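You operate a simulated robot arm through the tools that you are given. There is no shell and no other tool. Be economical: measure what you need, move in short steps, check, and stop when the job is done.

You are at the controls of a simulated robot arm. One attempt, no reset.

Task
Set the caliper to the brass cylinder and put the cylinder back.
Fine: close the jaw on the cylinder, press the green key once so that the display shows 40 mm; the jaw ends shut.

Only the result counts: the job must be done as asked and must still hold three seconds after the hand-in. Knocking over, shifting, dropping, spilling or breaking anything else fails it.

Robot
A 6-joint arm with a two-finger parallel gripper, fixed in place. Base frame: the origin is at the foot of the arm, x ahead of it, y to its left, z up. Units: m, rad, N and s.
With the tool pointing down near the work surface it reaches from about 0.22 to 0.4 m from the base axis. Its first joint turns from -1.152 to 1.152 rad. Payload 2.9 kg.
The TCP is the grasp point between the finger pads, 0.03 m short of the fingertips. In the tool frame z runs along the fingers and y along their closing line. The gripper opens to 0.11 m. The fingers are 0.02 m wide and 0.01 m thick; the gripper's body (0.048 by 0.112 m) begins 0.055 m behind the TCP.
Orientation is that of the tool frame in the base frame, as a unit quaternion [x, y, z, w]. With the fingers straight down and closing along the base's y, the tool's x points along the base's -x, its y along +y and its z along -z.

Tools
- The arm moves only by the tool jog_arm. Its argument "motion" is a list that holds one entry, the list of rows, each a list of 7 numbers: the turn, a rotation vector about the tool's x, y, z in rad, then the shift along the tool's x, y, z in mm, then the gripper command, from -1 (fully open) to 1 (shut), values between in proportion. In form: [[[wx, wy, wz, tx, ty, tz, jaw], ...]]. A call has 1 to 12 rows; each row is the pose to reach, as a shift and turn from the pose commanded when the call began, along the tool's axes at that moment. Rows are played at 5 a second. More than 0.05 m and 0.15 rad between two rows, or a gripper value outside its range, and nothing of the call is played. Where a pose cannot be reached the arm comes as near as it can. A force on the tool above 60 N (or 10 N above the force at the start of the call, whichever is more), or a blocked arm, ends the call early, and 0.2 s more pass. Each finger travels about 0.108 m/s and halts on what it meets, pressing with about 23 N; the grip force reading is that of the motor and also rises with nothing between the fingers. The clock runs only during rows and for 0.2 s after the last one: add rows that repeat a pose to give the fingers time. It gives the time, the measured TCP pose, the force on the tool (base axes), the opening and the grip force at its end, in the units of the frame above (readings bear some noise), and new pictures: "views" is both (left out), scene, wrist or none.
- Cameras (640 x 400 px; columns grow to the right, rows downward): "scene" is fixed at [0.0876, 0.4379, 1.3912]; the picture's right is [-0.69, -0.73, 0.00], its down [-0.37, 0.35, -0.86] and it looks along [0.63, -0.59, -0.50] (base axes); focal length 328 px, centre (320, 200). "wrist" rides on the gripper at [-0.036, 0, -0.057] in the tool frame; the picture's right is [0.00, -1.00, 0.00], its down [0.97, 0.00, -0.24] and it looks along [0.24, 0.00, 0.97] (tool axes); focal length 218 px, centre (320, 200).
- locate(camera, pixels): for up to 12 pixels [column, row] of the newest picture of that camera ("zoom" is the newest enlarged one), the place [x, y, z] in the base frame of the surface seen there, good to about 0.002 m. No time passes.
- enlarge(camera, box): a new picture of the part [left, top, right, bottom] of that camera's present view, enlarged. No time passes.
- sign_off(): hands the job in; it is judged then, once.

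Work in short steps. Measure before you move; look again where a grasp or a placing could have gone wrong, and mend it. You have 80 turns and 120 pictures in all, those below and enlarged ones among them. Open the gripper and draw the arm clear of the work before you hand the job in, unless the task says otherwise; then end with one line.

The tools are called as a command line: name --argument value ..., lists and objects as JSON in quotes. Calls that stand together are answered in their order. jog_arm: Moves the arm, as the interface text tells. Its arguments: {"type":"object","properties":{"motion":{"type":"array","items":{"type":"array","items":{"type":"array","items":{"type":"number"}}}},"views":{"type":"string","enum":["both","scene","wrist","none"]}},"required":["motion"]} The other tools are called the same way: locate (camera, pixels) gives the place of the surface under pixels of a picture; enlarge (camera, box) takes an enlarged picture of a part of a camera's view; sign_off () hands the job in.

At the start:

```text
t: 0.0
tcp_pos: [0.3322, 0.1171, 1.1372]
ee_rot: [0.0, 1.0, 0.0, -0.001]
wrist_force: [0.4, -0.5, 0.0]
width: 0.11
gripper_force: 0.0
```

scene: 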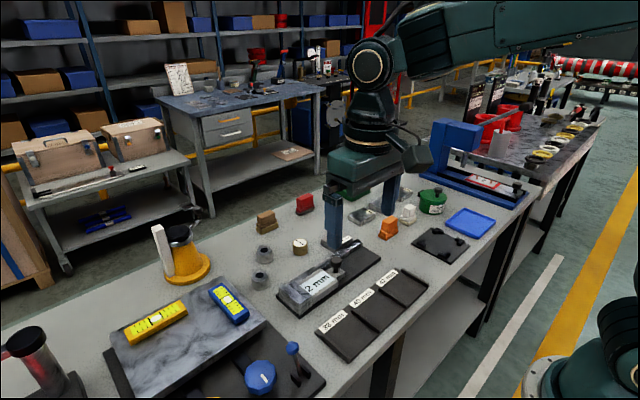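
wrist: 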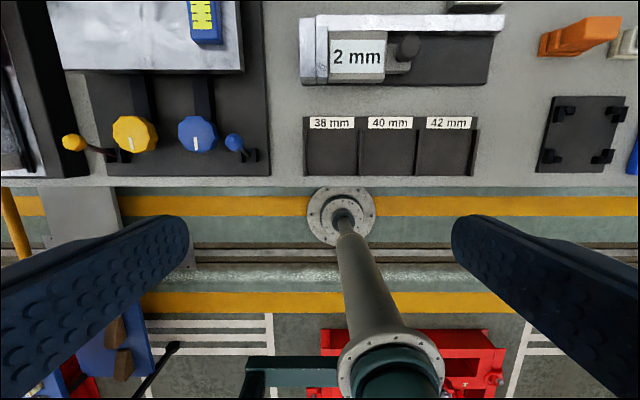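

The scene picture shows the caliper (display "2 mm") near (325,275) and a three-bay tray marked 38/40/42 mm. I enlarge this region and locate points.

enlarge --camera "scene" --box '[230, 180, 450, 370]'

enlarge --camera "wrist" --box '[280, 0, 520, 190]'

locate --camera "scene" --pixels '[[300, 246], [263, 254], [261, 280], [266, 222], [410, 214], [315, 285], [345, 340], [375, 315], [400, 290], [340, 262], [290, 300], [335, 215]]'

```text
2.11 times, centred on (340, 275) of scene
```

zoom: 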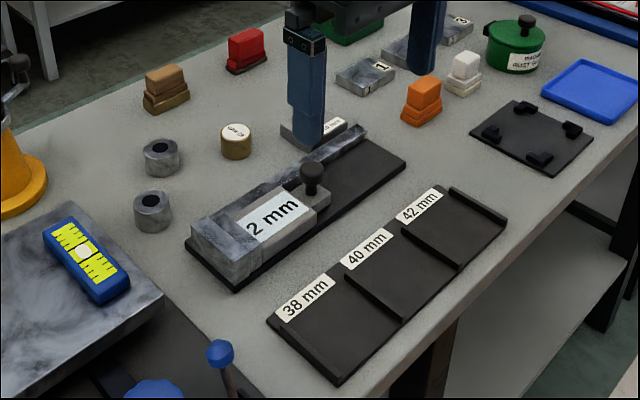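

```text
2.11 times, centred on (400, 95) of wrist
```

zoom: 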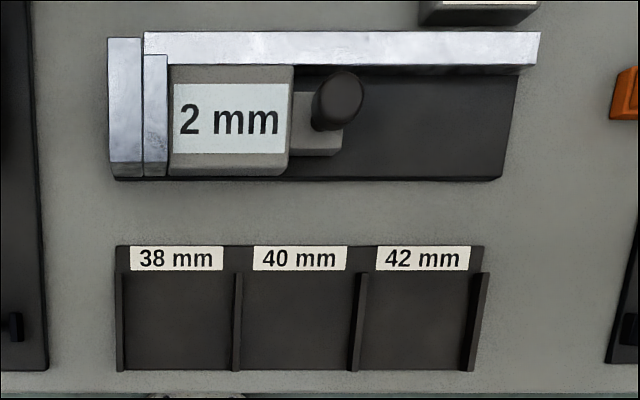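

```text
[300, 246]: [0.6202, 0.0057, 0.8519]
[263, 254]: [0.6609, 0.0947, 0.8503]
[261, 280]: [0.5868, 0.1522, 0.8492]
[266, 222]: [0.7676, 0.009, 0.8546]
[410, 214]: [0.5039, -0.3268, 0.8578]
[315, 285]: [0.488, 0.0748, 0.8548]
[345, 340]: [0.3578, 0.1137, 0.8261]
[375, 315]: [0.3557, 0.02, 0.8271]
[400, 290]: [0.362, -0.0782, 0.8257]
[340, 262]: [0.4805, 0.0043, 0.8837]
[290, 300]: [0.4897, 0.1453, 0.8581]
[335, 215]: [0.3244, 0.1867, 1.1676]
```

I look closer at the caliper and the cylinder, for the label and the green key.

enlarge --camera "scene" --box '[270, 225, 380, 325]'

enlarge --camera "scene" --box '[280, 225, 330, 260]'

locate --camera "wrist" --pixels '[[305, 50], [332, 60], [358, 60], [405, 45], [400, 65], [340, 22], [480, 22], [485, 80], [330, 123], [390, 123], [448, 123], [340, 205]]'

```text
4.00 times, centred on (325, 275) of scene
```

zoom: 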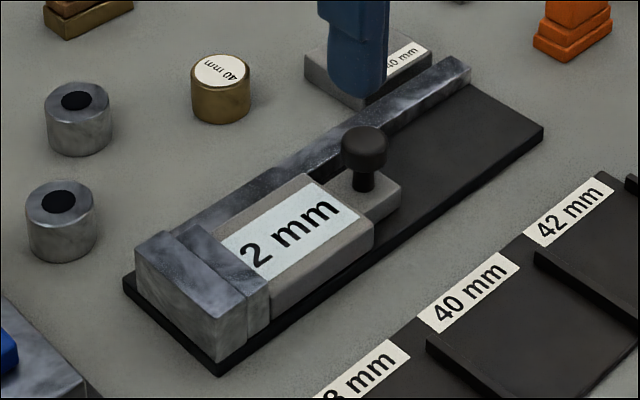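

```text
11.43 times, centred on (305, 242) of scene
```

zoom: 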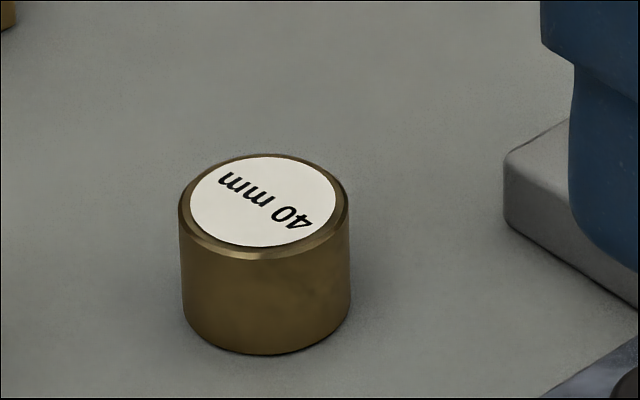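

```text
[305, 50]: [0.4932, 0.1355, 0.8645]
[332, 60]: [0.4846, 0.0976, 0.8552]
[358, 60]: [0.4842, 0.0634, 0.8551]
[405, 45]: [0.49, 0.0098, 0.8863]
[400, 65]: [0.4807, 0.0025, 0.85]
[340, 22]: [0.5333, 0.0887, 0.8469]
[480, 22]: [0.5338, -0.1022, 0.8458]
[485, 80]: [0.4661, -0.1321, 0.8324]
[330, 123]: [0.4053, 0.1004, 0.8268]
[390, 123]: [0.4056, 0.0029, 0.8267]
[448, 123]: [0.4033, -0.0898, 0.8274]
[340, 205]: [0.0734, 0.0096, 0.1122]
```

The brass cylinder at (0.62, 0.006) reads 40 mm; no green key is visible yet. I move forward 150 mm at the same height to see the rest from above (also checking reach).

jog_arm --motion '[[[0, 0, 0, -45, 0, 0, -1], [0, 0, 0, -90, 0, 0, -1], [0, 0, 0, -135, 0, 0, -1], [0, 0, 0, -180, 0, 0, -1], [0, 0, 0, -180, 0, 0, -1], [0, 0, 0, -180, 0, 0, -1]]]'

```text
t: 1.4
tcp_pos: [0.517, 0.1144, 1.1372]
ee_rot: [0.0, 1.0, 0.0, 0.0]
wrist_force: [-0.7, 0.2, -0.5]
width: 0.11
gripper_force: 0.0
```

scene: 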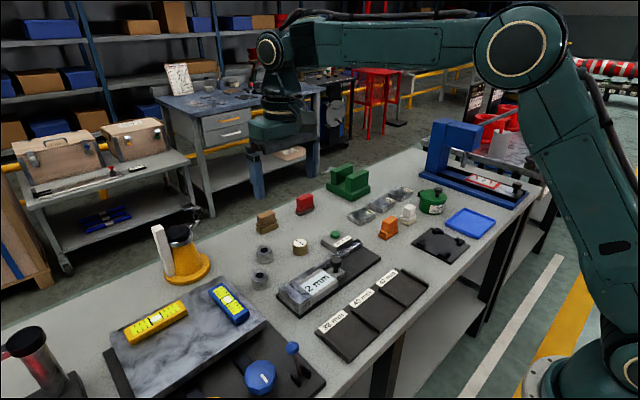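
wrist: 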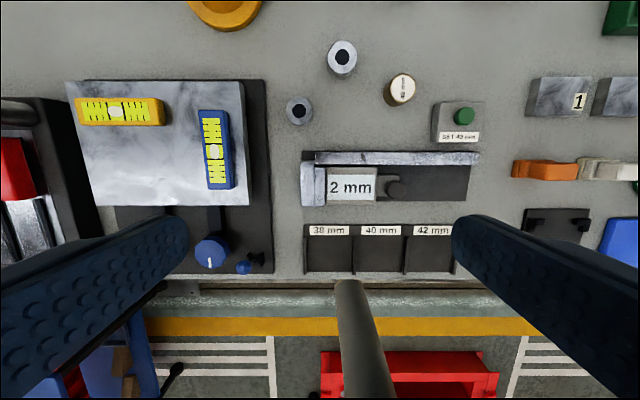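

The green key is on the slab labelled near wrist (463,117). I enlarge there and locate the parts.

enlarge --camera "wrist" --box '[290, 60, 490, 210]'

enlarge --camera "scene" --box '[270, 220, 390, 320]'

locate --camera "wrist" --pixels '[[403, 87], [464, 115], [440, 110], [459, 136], [307, 185], [319, 187], [393, 186], [350, 175], [400, 158], [320, 158], [470, 157], [430, 190]]'

```text
2.67 times, centred on (390, 135) of wrist
```

zoom: 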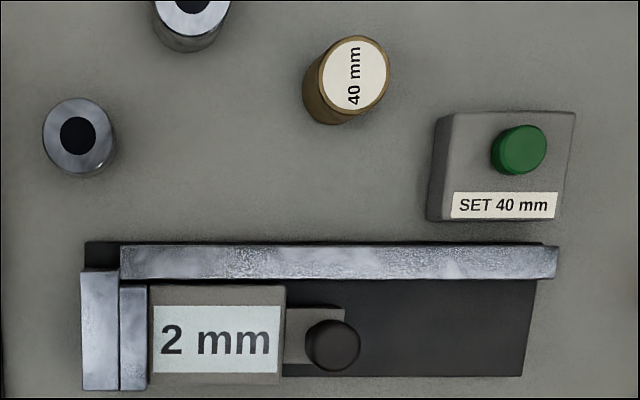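

```text
4.00 times, centred on (330, 270) of scene
```

zoom: 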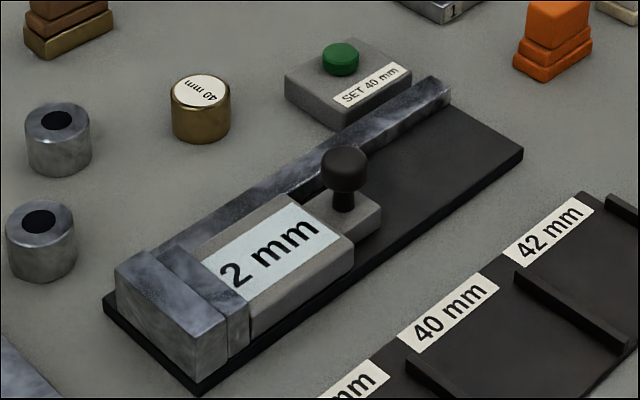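

```text
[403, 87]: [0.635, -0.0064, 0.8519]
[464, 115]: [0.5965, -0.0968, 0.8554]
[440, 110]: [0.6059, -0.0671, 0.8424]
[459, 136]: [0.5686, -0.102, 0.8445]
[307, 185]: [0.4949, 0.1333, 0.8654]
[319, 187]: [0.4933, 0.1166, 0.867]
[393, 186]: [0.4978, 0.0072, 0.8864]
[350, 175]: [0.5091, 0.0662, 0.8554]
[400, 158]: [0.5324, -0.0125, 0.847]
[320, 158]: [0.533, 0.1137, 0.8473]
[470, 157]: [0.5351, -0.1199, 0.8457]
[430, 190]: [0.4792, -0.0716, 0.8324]
```

I take finer points for the cylinder, knob and key: wrist top circle centre about (403,87), scene knob head about (336,260), key about (335,234).

locate --camera "scene" --pixels '[[300, 242.5], [293.5, 242], [306.5, 242], [300, 239.2], [300, 245.5], [300, 254.5], [336, 259], [330.5, 259], [341.5, 259], [336, 257], [335, 233], [300, 258]]'

locate --camera "wrist" --pixels '[[394, 87], [414, 87], [403, 76], [403, 96.5], [395, 189], [387, 189], [402, 186], [395, 180], [395, 197], [315, 205], [305, 205], [318, 165]]'

```text
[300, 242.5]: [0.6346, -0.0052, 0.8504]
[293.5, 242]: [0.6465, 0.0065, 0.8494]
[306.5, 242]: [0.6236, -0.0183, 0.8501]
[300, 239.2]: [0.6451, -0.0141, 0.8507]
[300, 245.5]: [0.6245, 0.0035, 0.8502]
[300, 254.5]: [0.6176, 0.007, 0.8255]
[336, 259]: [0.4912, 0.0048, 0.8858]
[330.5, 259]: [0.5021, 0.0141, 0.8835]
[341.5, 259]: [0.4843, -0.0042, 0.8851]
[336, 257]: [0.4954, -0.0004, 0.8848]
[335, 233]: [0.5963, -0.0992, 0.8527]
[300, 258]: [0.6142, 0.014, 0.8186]
```

```text
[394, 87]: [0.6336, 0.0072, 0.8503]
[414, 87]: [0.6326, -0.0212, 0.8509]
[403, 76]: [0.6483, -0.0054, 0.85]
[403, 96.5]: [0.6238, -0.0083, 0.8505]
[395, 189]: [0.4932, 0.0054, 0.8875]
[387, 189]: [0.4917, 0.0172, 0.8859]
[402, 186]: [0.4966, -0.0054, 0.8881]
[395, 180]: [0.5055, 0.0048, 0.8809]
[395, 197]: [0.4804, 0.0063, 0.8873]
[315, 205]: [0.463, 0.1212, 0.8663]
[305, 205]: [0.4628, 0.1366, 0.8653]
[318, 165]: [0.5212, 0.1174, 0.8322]
```

Knob centre is about (0.493, 0.005), top 0.886; cylinder centre (0.635, -0.0065), top 0.850. I move above the knob at z≈0.96 with partially opened fingers.

jog_arm --motion '[[[0, 0, 0, 10, -40, 20, -1], [0, 0, 0, 21, -80, 40, -0.8], [0, 0, 0, 21, -110, 75, -0.5], [0, 0, 0, 21, -110, 120, -0.2], [0, 0, 0, 21, -110, 160, -0.2], [0, 0, 0, 21, -110, 175, -0.2], [0, 0, 0, 21, -110, 175, -0.2], [0, 0, 0, 21, -110, 175, -0.2]]]'

```text
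t: 3.2
tcp_pos: [0.4907, 0.0075, 0.9611]
ee_rot: [0.001, 1.0, -0.001, 0.0]
wrist_force: [0.1, -0.2, 0.1]
width: 0.0661
gripper_force: 0.1
```

scene: 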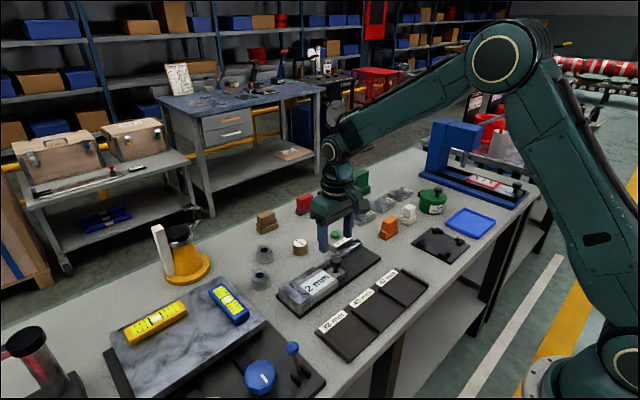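
wrist: 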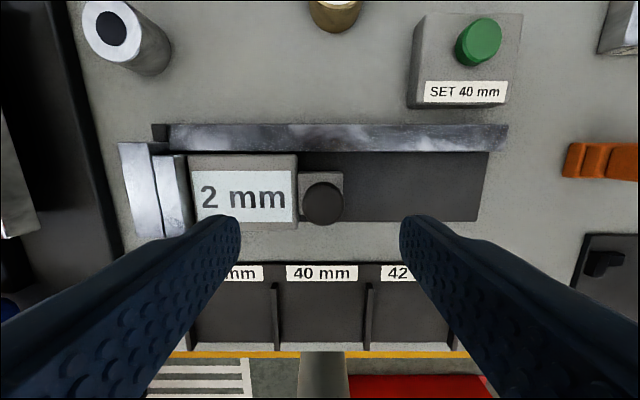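

The knob is at wrist (323,203); check its position against the gripper.

locate --camera "wrist" --pixels '[[323, 205], [304, 205], [342, 205], [323, 187], [323, 222], [245, 160], [345, 180], [320, 175], [140, 190], [175, 190], [187, 190], [480, 42]]'

```text
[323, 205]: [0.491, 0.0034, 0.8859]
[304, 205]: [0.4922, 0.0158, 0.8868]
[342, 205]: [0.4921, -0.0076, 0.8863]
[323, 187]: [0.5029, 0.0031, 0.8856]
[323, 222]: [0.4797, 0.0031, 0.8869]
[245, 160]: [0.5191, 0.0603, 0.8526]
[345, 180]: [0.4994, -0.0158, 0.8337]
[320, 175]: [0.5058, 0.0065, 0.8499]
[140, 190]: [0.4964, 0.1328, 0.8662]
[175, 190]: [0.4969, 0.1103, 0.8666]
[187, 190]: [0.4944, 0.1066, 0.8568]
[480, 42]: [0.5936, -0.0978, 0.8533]
```

Knob at (0.491, 0.0035), well centred. I descend to TCP z≈0.893 (tips 0.863) and close on the knob.

jog_arm --motion '[[[0, 0, 0, 0, -2, 35, -0.2], [0, 0, 0, 0, -2, 68, -0.2], [0, 0, 0, 0, -2, 68, -0.2], [0, 0, 0, 0, -2, 68, 0.3], [0, 0, 0, 0, -2, 68, 0.6], [0, 0, 0, 0, -2, 68, 0.8], [0, 0, 0, 0, -2, 68, 0.8]]]'

```text
t: 4.8
tcp_pos: [0.4934, 0.0049, 0.8919]
ee_rot: [0.0, 1.0, 0.0, 0.0]
wrist_force: [2.2, -0.7, -4.2]
width: 0.0268
gripper_force: 45.3
```

scene: 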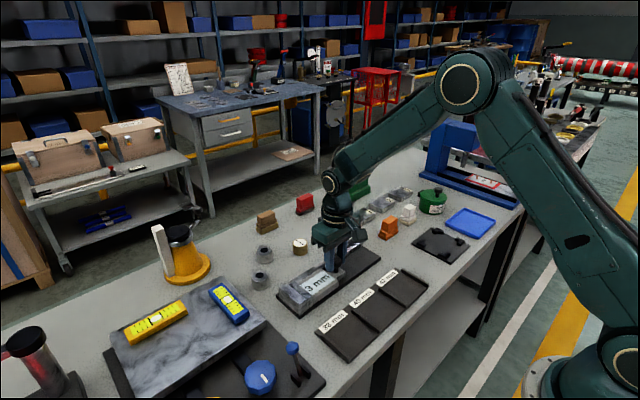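
wrist: 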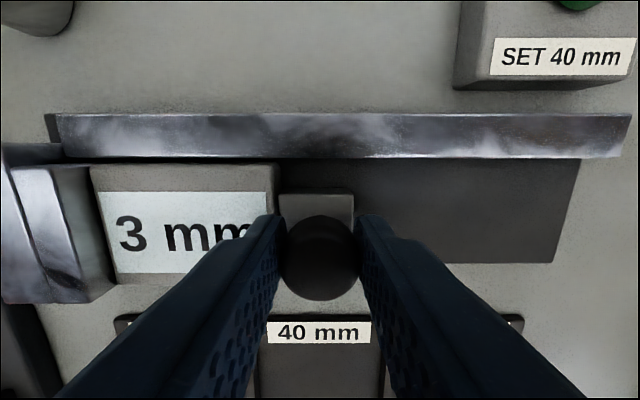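

The knob is gripped (width 0.027) and the display reacts (3 mm). I pull the slider 80 mm toward -y.

jog_arm --motion '[[[0, 0, 0, 0, -10, 0, 0.8], [0, 0, 0, 0, -25, 0, 0.8], [0, 0, 0, 0, -40, 0, 0.8], [0, 0, 0, 0, -55, 0, 0.8], [0, 0, 0, 0, -70, 0, 0.8], [0, 0, 0, 0, -80, 0, 0.8], [0, 0, 0, 0, -80, 0, 0.8]]]'

```text
t: 6.4
tcp_pos: [0.492, -0.0765, 0.8928]
ee_rot: [0.0, 1.0, -0.001, -0.001]
wrist_force: [12.8, 0.3, -36.1]
width: 0.0272
gripper_force: 44.8
```

scene: 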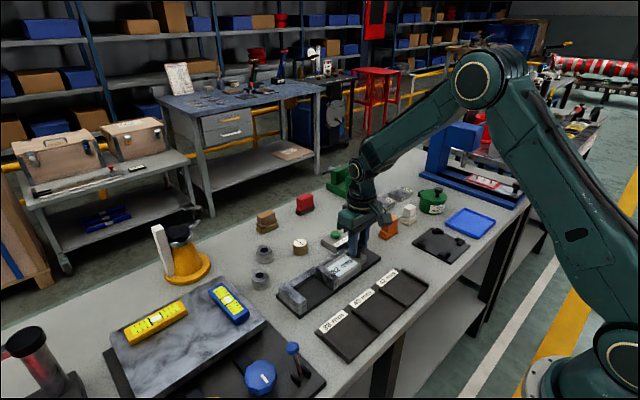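
wrist: 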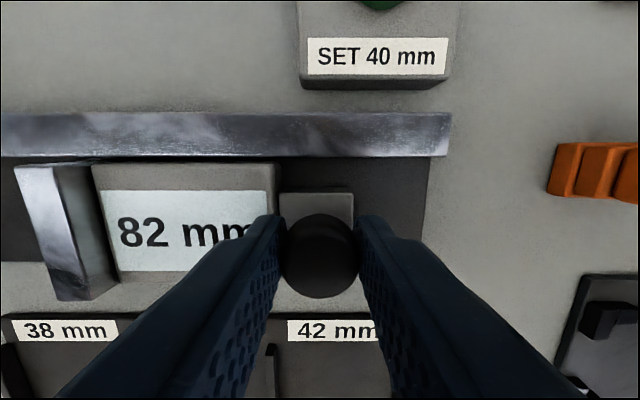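

The display reads 82 mm, so the jaw gap is about 80 mm. I release the knob and rise.

jog_arm --motion '[[[0, 0, 0, 0, -80, 0, 0.3], [0, 0, 0, 0, -80, 0, -0.1], [0, 0, 0, 0, -80, 0, -0.1], [0, 0, 0, 0, -80, -40, -0.1], [0, 0, 0, 0, -80, -80, -0.1], [0, 0, 0, 0, -80, -80, -0.1]]]'

```text
refused: row 1 steps farther than a row can; nothing moved
```

Shifts are relative to the current pose; I resend with zero y shift.

jog_arm --motion '[[[0, 0, 0, 0, 0, 0, 0.3], [0, 0, 0, 0, 0, 0, -0.1], [0, 0, 0, 0, 0, 0, -0.1], [0, 0, 0, 0, 0, -40, -0.1], [0, 0, 0, 0, 0, -80, -0.1], [0, 0, 0, 0, 0, -80, -0.1]]]'

```text
t: 7.8
tcp_pos: [0.4929, -0.0747, 0.9735]
ee_rot: [0.0, 1.0, 0.001, 0.0]
wrist_force: [-0.4, 0.4, 0.6]
width: 0.0604
gripper_force: 0.0
```

scene: 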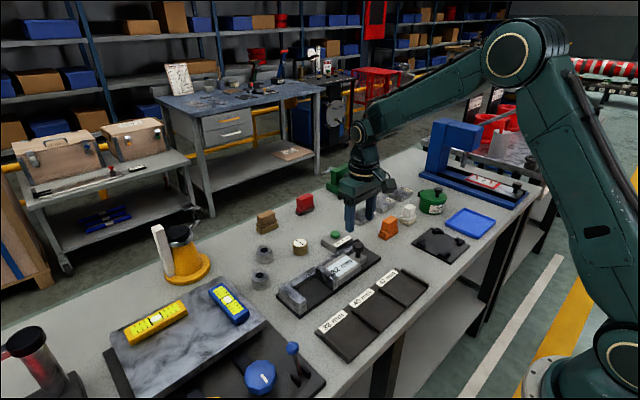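
wrist: 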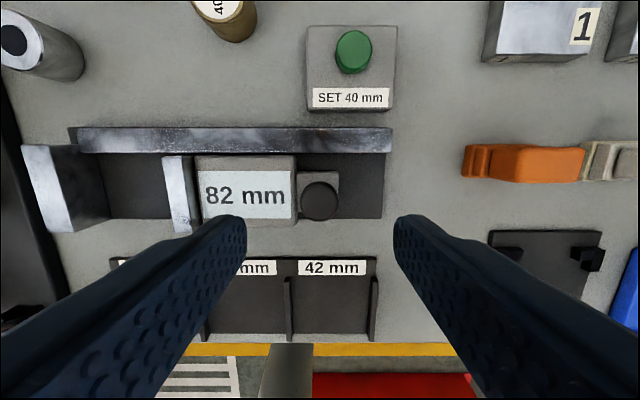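

The slider stays at 82 mm. I move above the cylinder at (0.635, -0.0065).

jog_arm --motion '[[[0, 0, 0, -35, 17, 0, -0.1], [0, 0, 0, -70, 35, 0, -0.1], [0, 0, 0, -105, 52, 0, -0.3], [0, 0, 0, -142, 69, 0, -0.3], [0, 0, 0, -142, 69, 20, -0.3], [0, 0, 0, -142, 69, 20, -0.3], [0, 0, 0, -142, 69, 20, -0.3]]]'

```text
t: 9.4
tcp_pos: [0.6321, -0.0052, 0.9522]
ee_rot: [0.0, 1.0, 0.0, 0.0]
wrist_force: [0.5, -0.1, 0.0]
width: 0.0716
gripper_force: 0.0
```

scene: 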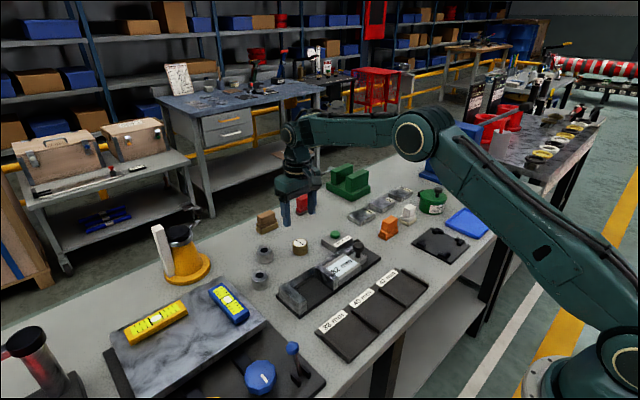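
wrist: 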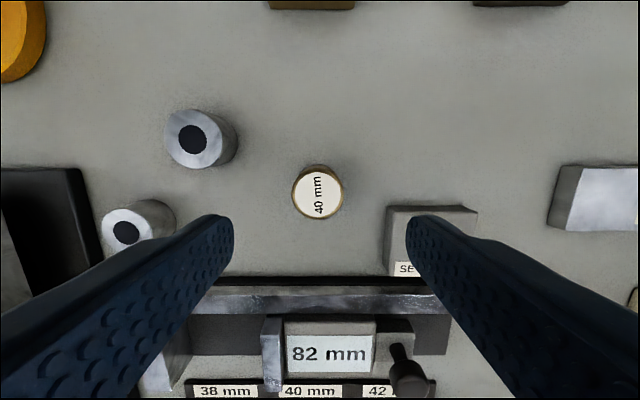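

The cylinder is at wrist (318,193); locate its rim.

locate --camera "wrist" --pixels '[[318, 193], [295, 193], [341, 193], [318, 169], [318, 215], [370, 180], [250, 250], [140, 345], [165, 345], [265, 345], [280, 345], [240, 345]]'

```text
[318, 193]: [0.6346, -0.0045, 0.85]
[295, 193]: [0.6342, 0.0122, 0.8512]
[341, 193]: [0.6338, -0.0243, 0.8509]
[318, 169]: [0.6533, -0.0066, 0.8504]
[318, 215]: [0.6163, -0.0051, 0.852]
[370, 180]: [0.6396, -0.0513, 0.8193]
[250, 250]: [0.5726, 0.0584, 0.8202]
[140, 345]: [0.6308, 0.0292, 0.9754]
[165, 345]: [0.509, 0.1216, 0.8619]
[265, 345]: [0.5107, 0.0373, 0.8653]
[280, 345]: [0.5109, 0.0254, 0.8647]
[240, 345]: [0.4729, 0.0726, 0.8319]
```

Cylinder centre (0.6345, -0.0055) matches the gripper. I descend 96 mm and grip.

jog_arm --motion '[[[0, 0, 0, -1, 0, 40, -0.3], [0, 0, 0, -1, 0, 75, -0.3], [0, 0, 0, -1, 0, 96, -0.3], [0, 0, 0, -1, 0, 96, -0.3], [0, 0, 0, -1, 0, 96, 0.1], [0, 0, 0, -1, 0, 96, 0.4], [0, 0, 0, -1, 0, 96, 0.6], [0, 0, 0, -1, 0, 96, 0.6]]]'

```text
t: 11.2
tcp_pos: [0.6365, -0.0067, 0.8563]
ee_rot: [0.001, 1.0, 0.0, -0.001]
wrist_force: [0.0, 0.7, -0.3]
width: 0.0394
gripper_force: 22.8
```

scene: 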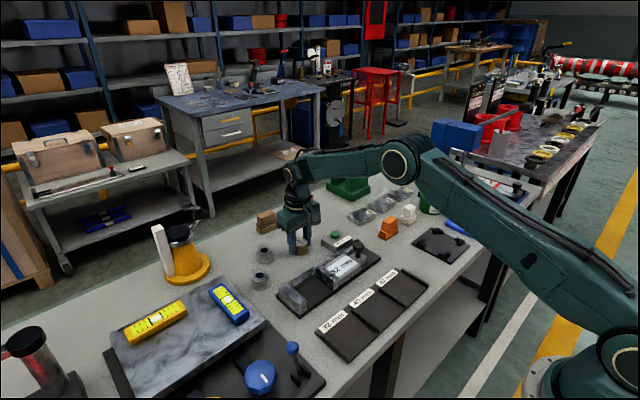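
wrist: 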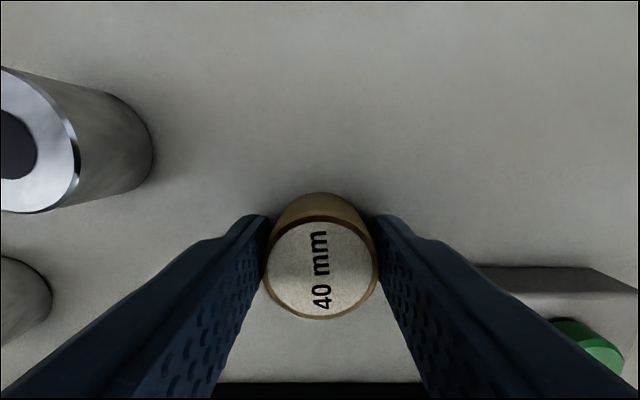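

Gripped (width 0.0394). I lift 70 mm and carry it over the gap, centred at y≈0.080, x≈0.492, then look.

jog_arm --motion '[[[0, 0, 0, 0, 0, -35, 0.6], [0, 0, 0, 0, 0, -70, 0.6], [0, 0, 0, 35, 21, -70, 0.6], [0, 0, 0, 70, 42, -70, 0.6], [0, 0, 0, 106, 64, -70, 0.6], [0, 0, 0, 143, 86, -70, 0.6], [0, 0, 0, 143, 86, -70, 0.6], [0, 0, 0, 143, 86, -70, 0.6]]]'

```text
t: 13.0
tcp_pos: [0.495, 0.0824, 0.9262]
ee_rot: [-0.001, 1.0, 0.0, -0.001]
wrist_force: [-1.3, -0.4, -3.2]
width: 0.0398
gripper_force: 23.0
```

scene: 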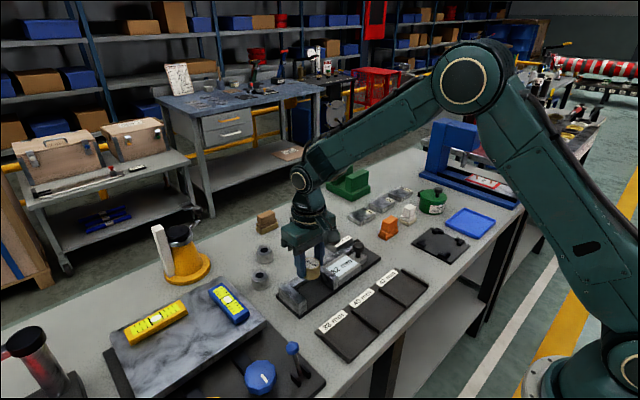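
wrist: 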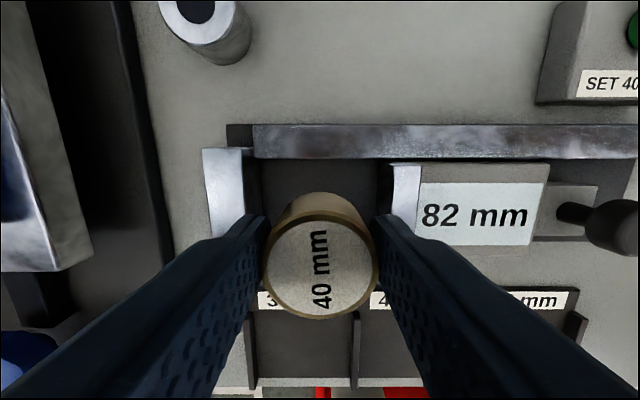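

The gap between jaws spans columns about 248 to 392; I locate the inner faces exactly.

locate --camera "wrist" --pixels '[[243, 175], [248, 175], [395, 180], [390, 190], [415, 180], [300, 175], [320, 165], [265, 175], [320, 142], [210, 175], [375, 180], [320, 158]]'

enlarge --camera "wrist" --box '[190, 110, 450, 270]'

```text
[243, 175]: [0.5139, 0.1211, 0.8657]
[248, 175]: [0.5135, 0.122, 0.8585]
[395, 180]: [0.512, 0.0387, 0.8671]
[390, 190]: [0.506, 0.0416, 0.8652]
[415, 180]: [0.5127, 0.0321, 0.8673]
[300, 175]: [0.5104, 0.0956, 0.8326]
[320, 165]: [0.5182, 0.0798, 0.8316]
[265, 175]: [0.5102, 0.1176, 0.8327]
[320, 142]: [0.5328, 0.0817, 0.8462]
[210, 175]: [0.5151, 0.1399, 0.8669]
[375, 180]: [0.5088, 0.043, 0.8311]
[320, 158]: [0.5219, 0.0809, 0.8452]
```

```text
2.46 times, centred on (320, 190) of wrist
```

zoom: 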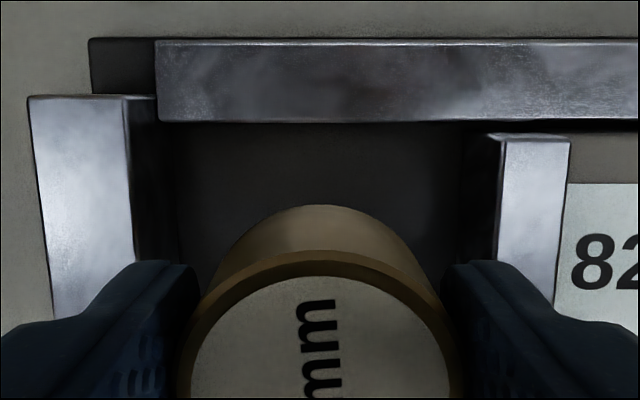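

Faces are at y≈0.1215 and 0.0415, the gripper is centred at ≈0.081. I lower 57 mm (cylinder just above/on the bed) with light open at the end.

jog_arm --motion '[[[0, 0, 0, 0, 0, 30, 0.6], [0, 0, 0, 0, 0, 50, 0.6], [0, 0, 0, 0, 0, 57, 0.6], [0, 0, 0, 0, 0, 57, 0.6]]]'

```text
t: 14.0
tcp_pos: [0.4922, 0.0808, 0.8706]
ee_rot: [0.0, 1.0, 0.0, 0.0]
wrist_force: [0.2, 0.4, -2.2]
width: 0.0396
gripper_force: 23.5
```

scene: 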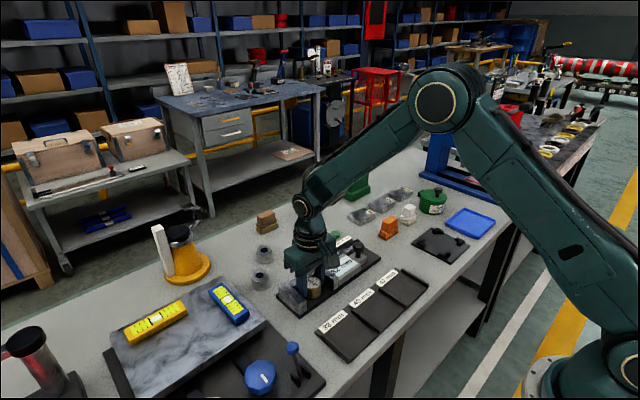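
wrist: 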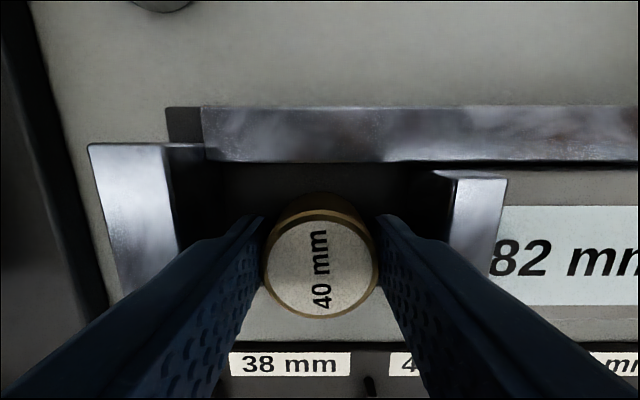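

No contact force yet (-2.2 N is the weight); I lower 2 mm more.

jog_arm --motion '[[[0, 0, 0, 0, 0, 1, 0.6], [0, 0, 0, 0, 0, 2, 0.6], [0, 0, 0, 0, 0, 2, 0.6]]]' --views "none"

```text
t: 14.8
tcp_pos: [0.4922, 0.0791, 0.869]
ee_rot: [0.0, 1.0, -0.001, 0.001]
wrist_force: [-0.4, -0.4, -2.2]
width: 0.0396
gripper_force: 23.1
```

Still only weight; lower another 1.5 mm.

jog_arm --motion '[[[0, 0, 0, 0, 0, 0.7, 0.6], [0, 0, 0, 0, 0, 1.5, 0.6], [0, 0, 0, 0, 0, 1.5, 0.6]]]' --views "none"

```text
t: 15.6
tcp_pos: [0.4934, 0.0799, 0.8687]
ee_rot: [0.001, 1.0, -0.001, 0.001]
wrist_force: [-3.8, -2.4, 14.7]
width: 0.0394
gripper_force: 23.3
```

Contact (14.7 N up). I open to about 48 mm and rise straight.

jog_arm --motion '[[[0, 0, 0, 0, 0, -0.5, 0.4], [0, 0, 0, 0, 0, -0.5, 0.13], [0, 0, 0, 0, 0, -0.5, 0.13], [0, 0, 0, 0, 0, -0.5, 0.13], [0, 0, 0, 0, 0, -30, 0.13], [0, 0, 0, 0, 0, -70, 0.13], [0, 0, 0, 0, 0, -90, 0.13], [0, 0, 0, 0, 0, -90, 0.13]]]'

```text
t: 17.4
tcp_pos: [0.4921, 0.0808, 0.9566]
ee_rot: [0.0, 1.0, 0.001, 0.0]
wrist_force: [-0.1, -0.1, 0.1]
width: 0.0479
gripper_force: 0.0
```

scene: 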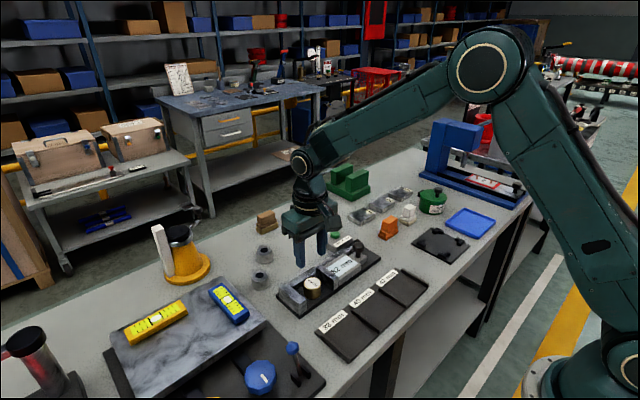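
wrist: 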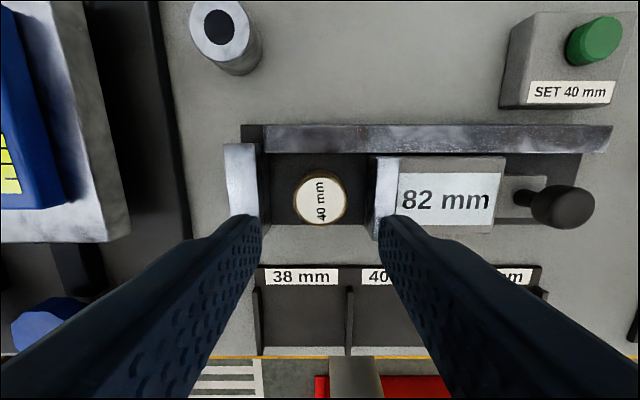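

The cylinder stands in the gap. I return to the knob pose (155 mm to -y, then down 63.5) and grip it.

jog_arm --motion '[[[0, 0, 0, 0, -40, 0, -0.1], [0, 0, 0, 0, -80, 0, -0.1], [0, 0, 0, 0, -120, 0, -0.1], [0, 0, 0, 0, -155, 0, -0.1], [0, 0, 0, 0, -155, 0, -0.1], [0, 0, 0, 0, -155, 35, -0.1], [0, 0, 0, 0, -155, 63, -0.1], [0, 0, 0, 0, -155, 63, -0.1], [0, 0, 0, 0, -155, 63, 0.4], [0, 0, 0, 0, -155, 63, 0.7], [0, 0, 0, 0, -155, 63, 0.7]]]'

```text
t: 19.8
tcp_pos: [0.4908, -0.074, 0.8933]
ee_rot: [0.0, 1.0, 0.0, 0.0]
wrist_force: [0.3, 0.8, -3.1]
width: 0.027
gripper_force: 44.2
```

scene: 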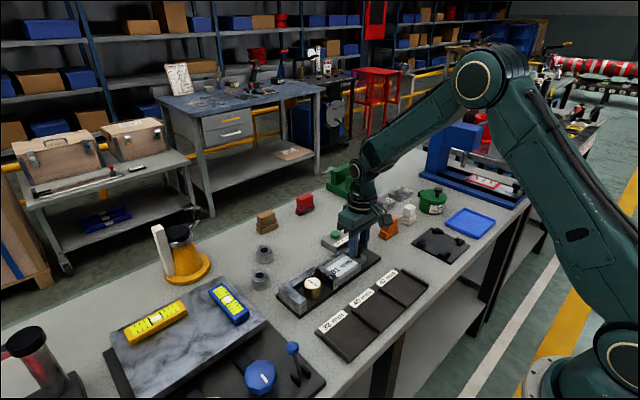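
wrist: 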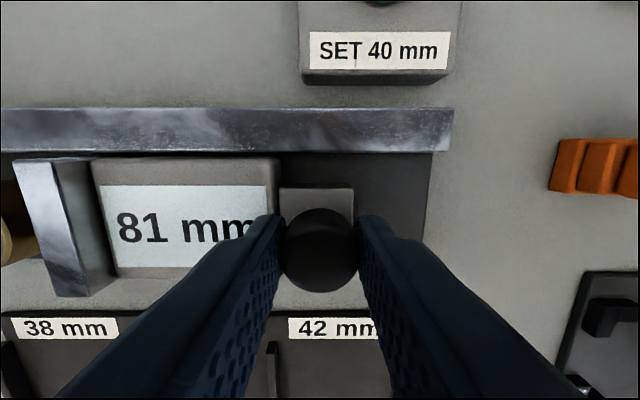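

Gripped, display 81. I push 37 mm toward +y slowly (should read about 44).

jog_arm --motion '[[[0, 0, 0, 0, 5, 0, 0.7], [0, 0, 0, 0, 10, 0, 0.7], [0, 0, 0, 0, 15, 0, 0.7], [0, 0, 0, 0, 20, 0, 0.7], [0, 0, 0, 0, 25, 0, 0.7], [0, 0, 0, 0, 30, 0, 0.7], [0, 0, 0, 0, 34, 0, 0.7], [0, 0, 0, 0, 37, 0, 0.7], [0, 0, 0, 0, 37, 0, 0.7]]]'

```text
t: 21.8
tcp_pos: [0.4893, -0.0378, 0.8926]
ee_rot: [0.0, 1.0, 0.0, -0.003]
wrist_force: [-14.6, -1.4, -16.7]
width: 0.027
gripper_force: 45.1
```

scene: 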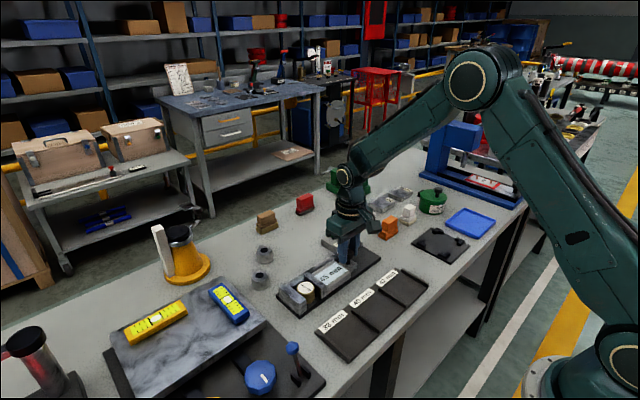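
wrist: 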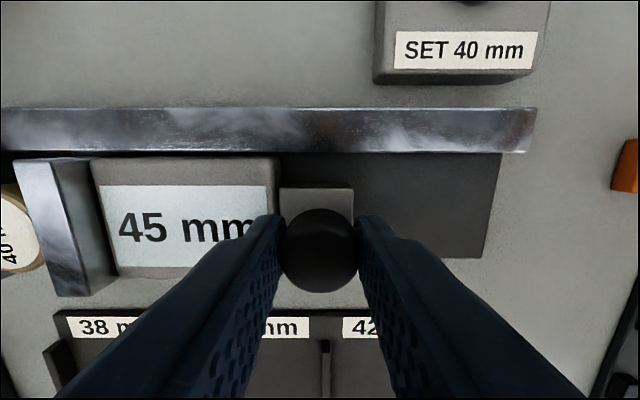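

Display 45 mm; 3 mm remain. I push in 1 mm steps, watching the force.

jog_arm --motion '[[[0, 0, 0, 0, 1, 0, 0.7], [0, 0, 0, 0, 2, 0, 0.7], [0, 0, 0, 0, 3, 0, 0.7], [0, 0, 0, 0, 4, 0, 0.7], [0, 0, 0, 0, 4, 0, 0.7]]]'

```text
t: 23.0
tcp_pos: [0.491, -0.0344, 0.8934]
ee_rot: [0.002, 1.0, 0.0, -0.003]
wrist_force: [-11.5, -10.6, -30.3]
width: 0.027
gripper_force: 45.3
```

scene: 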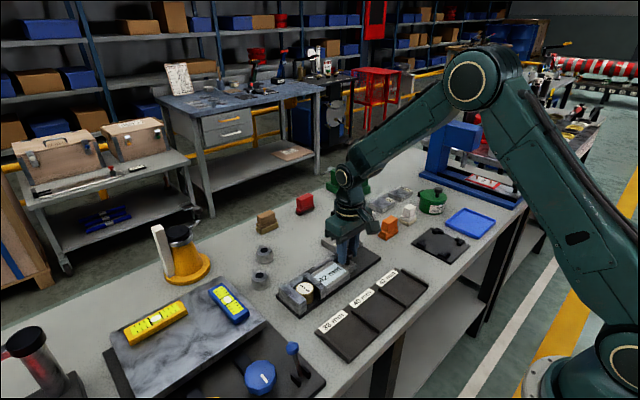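
wrist: 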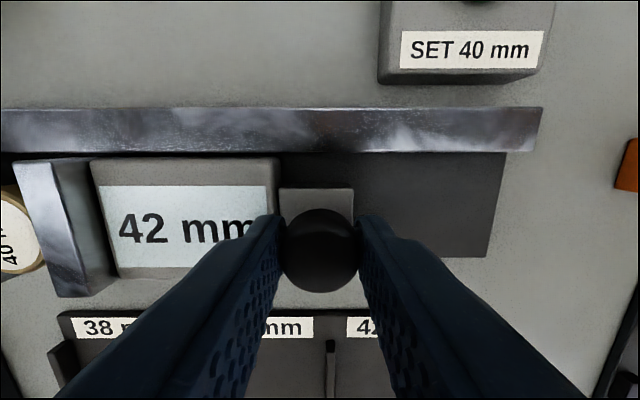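

Display 42 with a -10.6 N reaction along y. One more mm to make sure of contact.

jog_arm --motion '[[[0, 0, 0, 0, 1, 0, 0.7], [0, 0, 0, 0, 1.5, 0, 0.7], [0, 0, 0, 0, 1.5, 0, 0.7]]]' --views "wrist"

```text
t: 23.8
tcp_pos: [0.4915, -0.0349, 0.8936]
ee_rot: [0.004, 1.0, -0.002, -0.003]
wrist_force: [-10.5, -23.7, -25.7]
width: 0.0272
gripper_force: 45.3
```

wrist: 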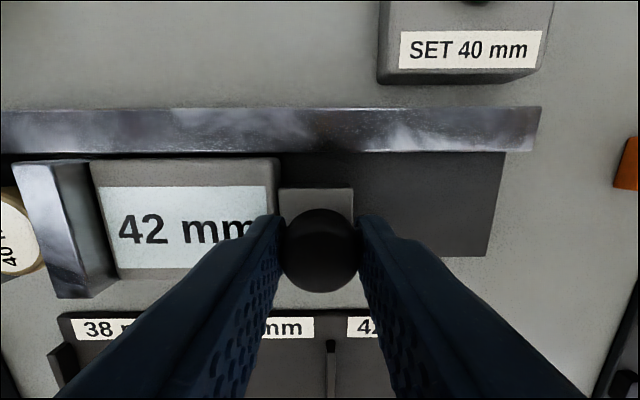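

Firm contact at 42 mm. I release and rise, then check the display remains.

jog_arm --motion '[[[0, 0, 0, 0, -1, 0, 0.5], [0, 0, 0, 0, -1, 0, 0.1], [0, 0, 0, 0, -1, 0, -0.1], [0, 0, 0, 0, -1, 0, -0.1], [0, 0, 0, 0, -1, -40, -0.1], [0, 0, 0, 0, -1, -80, 0.3], [0, 0, 0, 0, -1, -80, 0.9], [0, 0, 0, 0, -1, -80, 1]]]'

```text
t: 25.6
tcp_pos: [0.492, -0.0347, 0.9728]
ee_rot: [0.0, 1.0, 0.0, 0.0]
wrist_force: [0.3, 0.6, -0.2]
width: 0.0
gripper_force: 22.6
```

scene: 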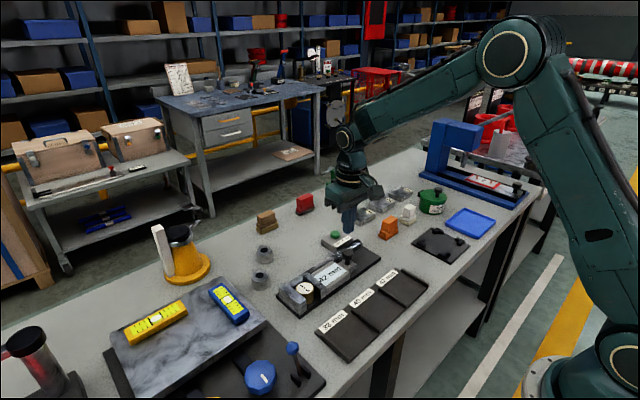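
wrist: 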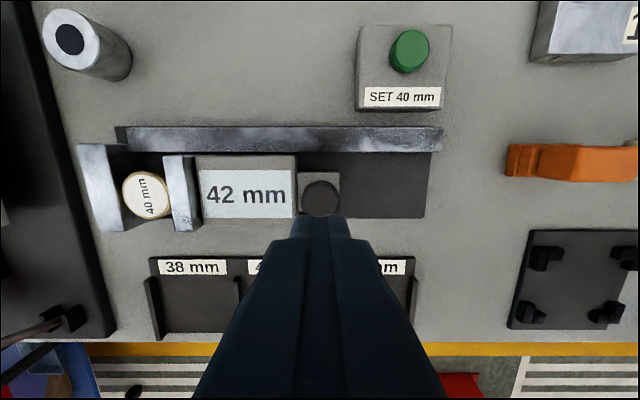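

Display holds 42 with cylinder clamped. With fingers shut I go above the key at (0.595, -0.098), staying at z≈0.94.

jog_arm --motion '[[[0, 0, 0, -35, -21, 0, 1], [0, 0, 0, -70, -42, 0, 1], [0, 0, 0, -103, -63, 0, 1], [0, 0, 0, -103, -63, 30, 1], [0, 0, 0, -103, -63, 30, 1], [0, 0, 0, -103, -63, 30, 1]]]'

```text
t: 27.0
tcp_pos: [0.5943, -0.0964, 0.9437]
ee_rot: [0.0, 1.0, 0.0, 0.0]
wrist_force: [0.0, -0.8, 0.0]
width: 0.0
gripper_force: 22.5
```

scene: 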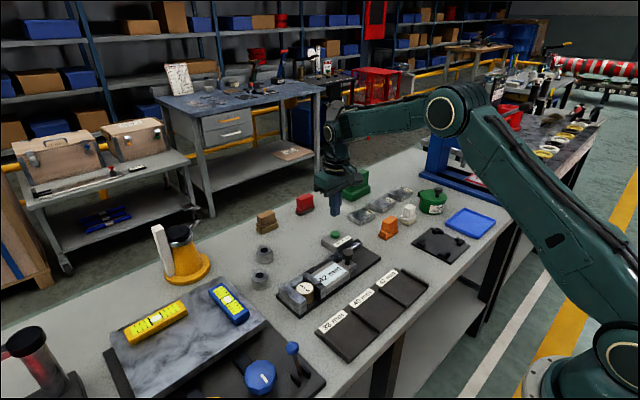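
wrist: 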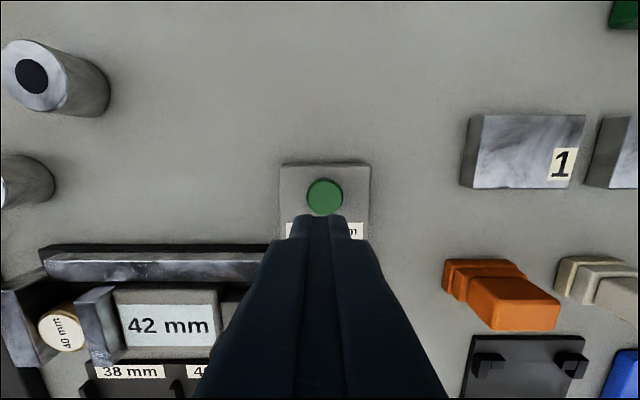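

locate --camera "wrist" --pixels '[[325, 196], [307, 196], [342, 196], [325, 180], [325, 209], [300, 175], [360, 230]]'

```text
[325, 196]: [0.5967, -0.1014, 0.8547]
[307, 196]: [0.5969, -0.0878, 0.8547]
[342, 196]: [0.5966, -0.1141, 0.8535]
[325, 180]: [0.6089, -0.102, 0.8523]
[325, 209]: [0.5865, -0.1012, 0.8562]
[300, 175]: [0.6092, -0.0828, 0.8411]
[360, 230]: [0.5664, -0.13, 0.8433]
```

Key centre (0.597, -0.101), top 0.855; I shift 3 mm in x and y and go down to just above touching.

jog_arm --motion '[[[0, 0, 0, -3, -3, 30, 1], [0, 0, 0, -3, -3, 50, 1], [0, 0, 0, -3, -3, 56, 1], [0, 0, 0, -3, -3, 59, 1], [0, 0, 0, -3, -3, 61, 1], [0, 0, 0, -3, -3, 61, 1]]]' --views "both"

```text
t: 28.4
tcp_pos: [0.5997, -0.0996, 0.8836]
ee_rot: [0.0, 1.0, 0.0, 0.0]
wrist_force: [0.6, -0.1, 0.3]
width: 0.0002
gripper_force: 23.1
```

scene: 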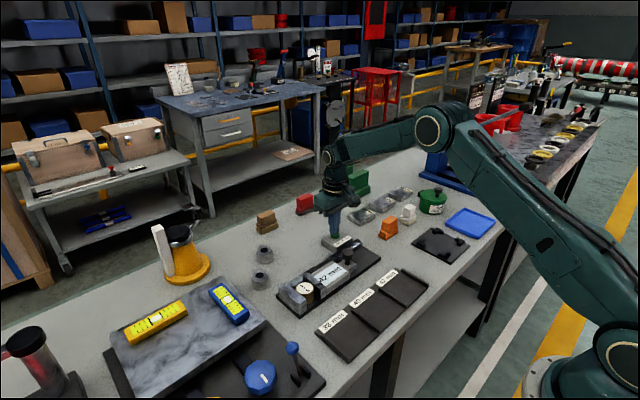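
wrist: 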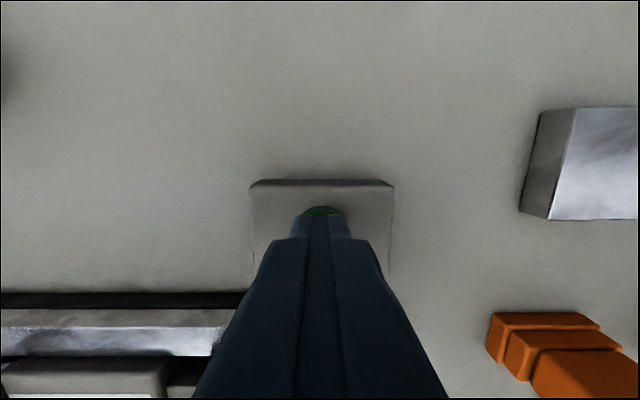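

The tips are right over the key, no contact force yet. I continue down in 1 mm steps, 3 mm.

jog_arm --motion '[[[0, 0, 0, 0, 0, 1, 1], [0, 0, 0, 0, 0, 2, 1], [0, 0, 0, 0, 0, 3, 1], [0, 0, 0, 0, 0, 3, 1]]]' --views "scene"

enlarge --camera "scene" --box '[280, 225, 380, 310]'

```text
t: 29.4
tcp_pos: [0.5982, -0.0981, 0.8804]
ee_rot: [-0.001, 1.0, 0.0, 0.0]
wrist_force: [0.8, 0.2, 1.2]
width: 0.0
gripper_force: 23.1
```

scene: 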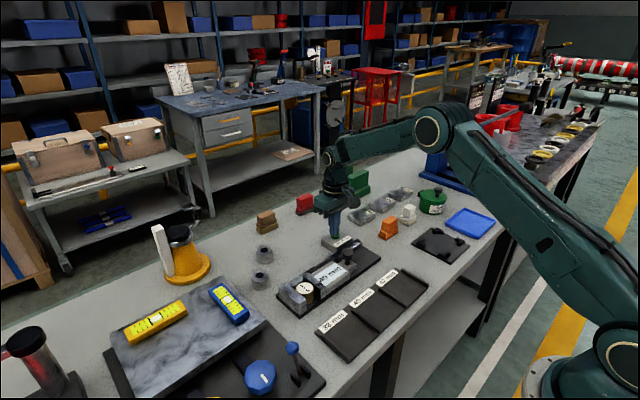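

```text
4.71 times, centred on (330, 268) of scene
```

zoom: 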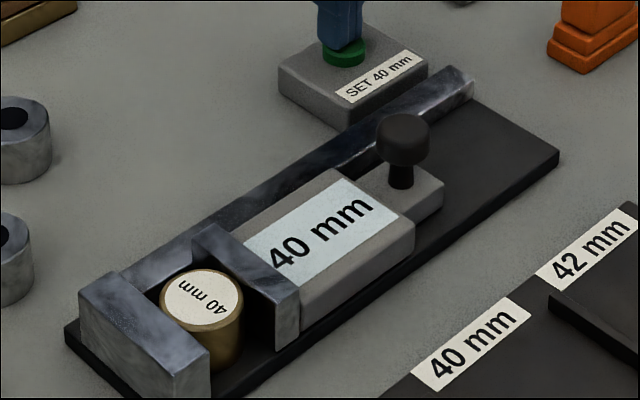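

The display now shows 40 mm. I rise straight off the key, return over the knob, and descend with open fingers.

jog_arm --motion '[[[0, 0, 0, 0, 0, -30, 1], [0, 0, 0, 0, 0, -75, 1], [0, 0, 0, 0, 0, -94, 0.6], [0, 0, 0, 35, 22, -94, 0.2], [0, 0, 0, 70, 44, -94, -0.1], [0, 0, 0, 106, 66, -94, -0.1], [0, 0, 0, 106, 66, -94, -0.1], [0, 0, 0, 106, 66, -94, -0.1]]]'

```text
t: 31.2
tcp_pos: [0.493, -0.0305, 0.9752]
ee_rot: [0.0, 1.0, 0.0, 0.0]
wrist_force: [0.3, -1.3, 0.5]
width: 0.0604
gripper_force: 0.0
```

scene: 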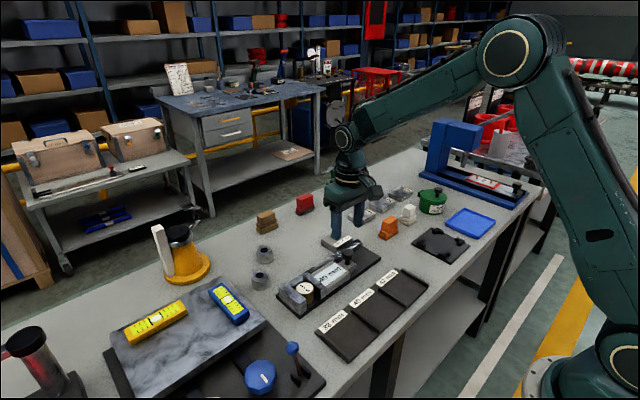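
wrist: 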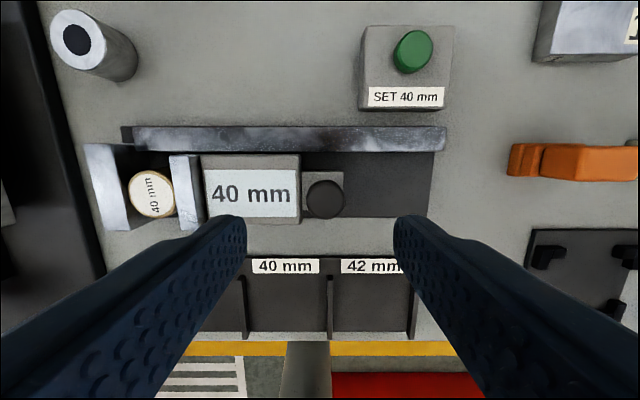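

Display holds 40. Knob at column 324, so shift 2 mm to -y; I descend 80 mm, grip, and pull the slider 40 mm open.

jog_arm --motion '[[[0, 0, 0, 0, -2, 40, -0.1], [0, 0, 0, 0, -2, 80, -0.1], [0, 0, 0, 0, -2, 80, -0.1], [0, 0, 0, 0, -2, 80, 0.4], [0, 0, 0, 0, -2, 80, 0.7], [0, 0, 0, 0, -2, 80, 0.7], [0, 0, 0, 0, -10, 80, 0.7], [0, 0, 0, 0, -20, 80, 0.7], [0, 0, 0, 0, -30, 80, 0.7], [0, 0, 0, 0, -42, 80, 0.7], [0, 0, 0, 0, -42, 80, 0.7]]]'

```text
t: 33.6
tcp_pos: [0.4925, -0.0745, 0.8945]
ee_rot: [0.0, 1.0, 0.0, -0.002]
wrist_force: [-7.9, 0.9, -2.8]
width: 0.027
gripper_force: 44.6
```

scene: 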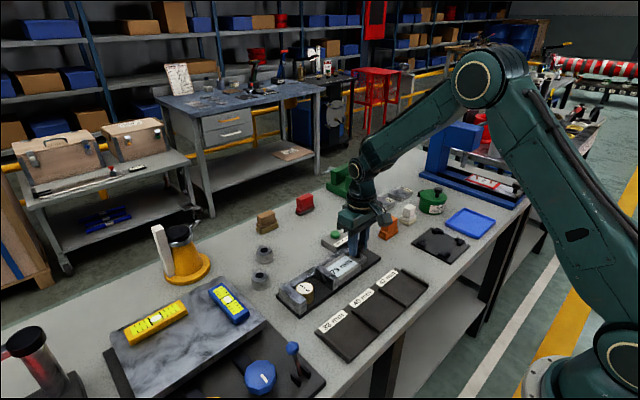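
wrist: 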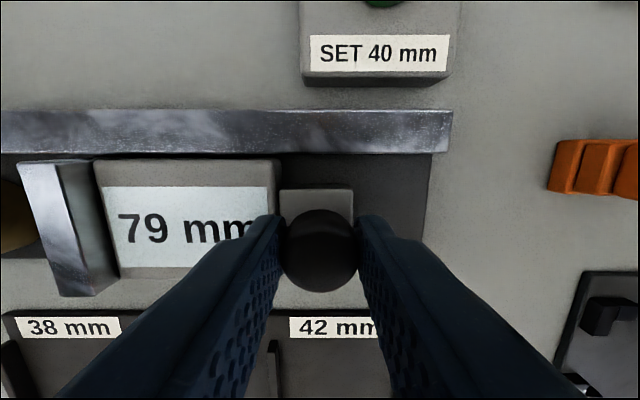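

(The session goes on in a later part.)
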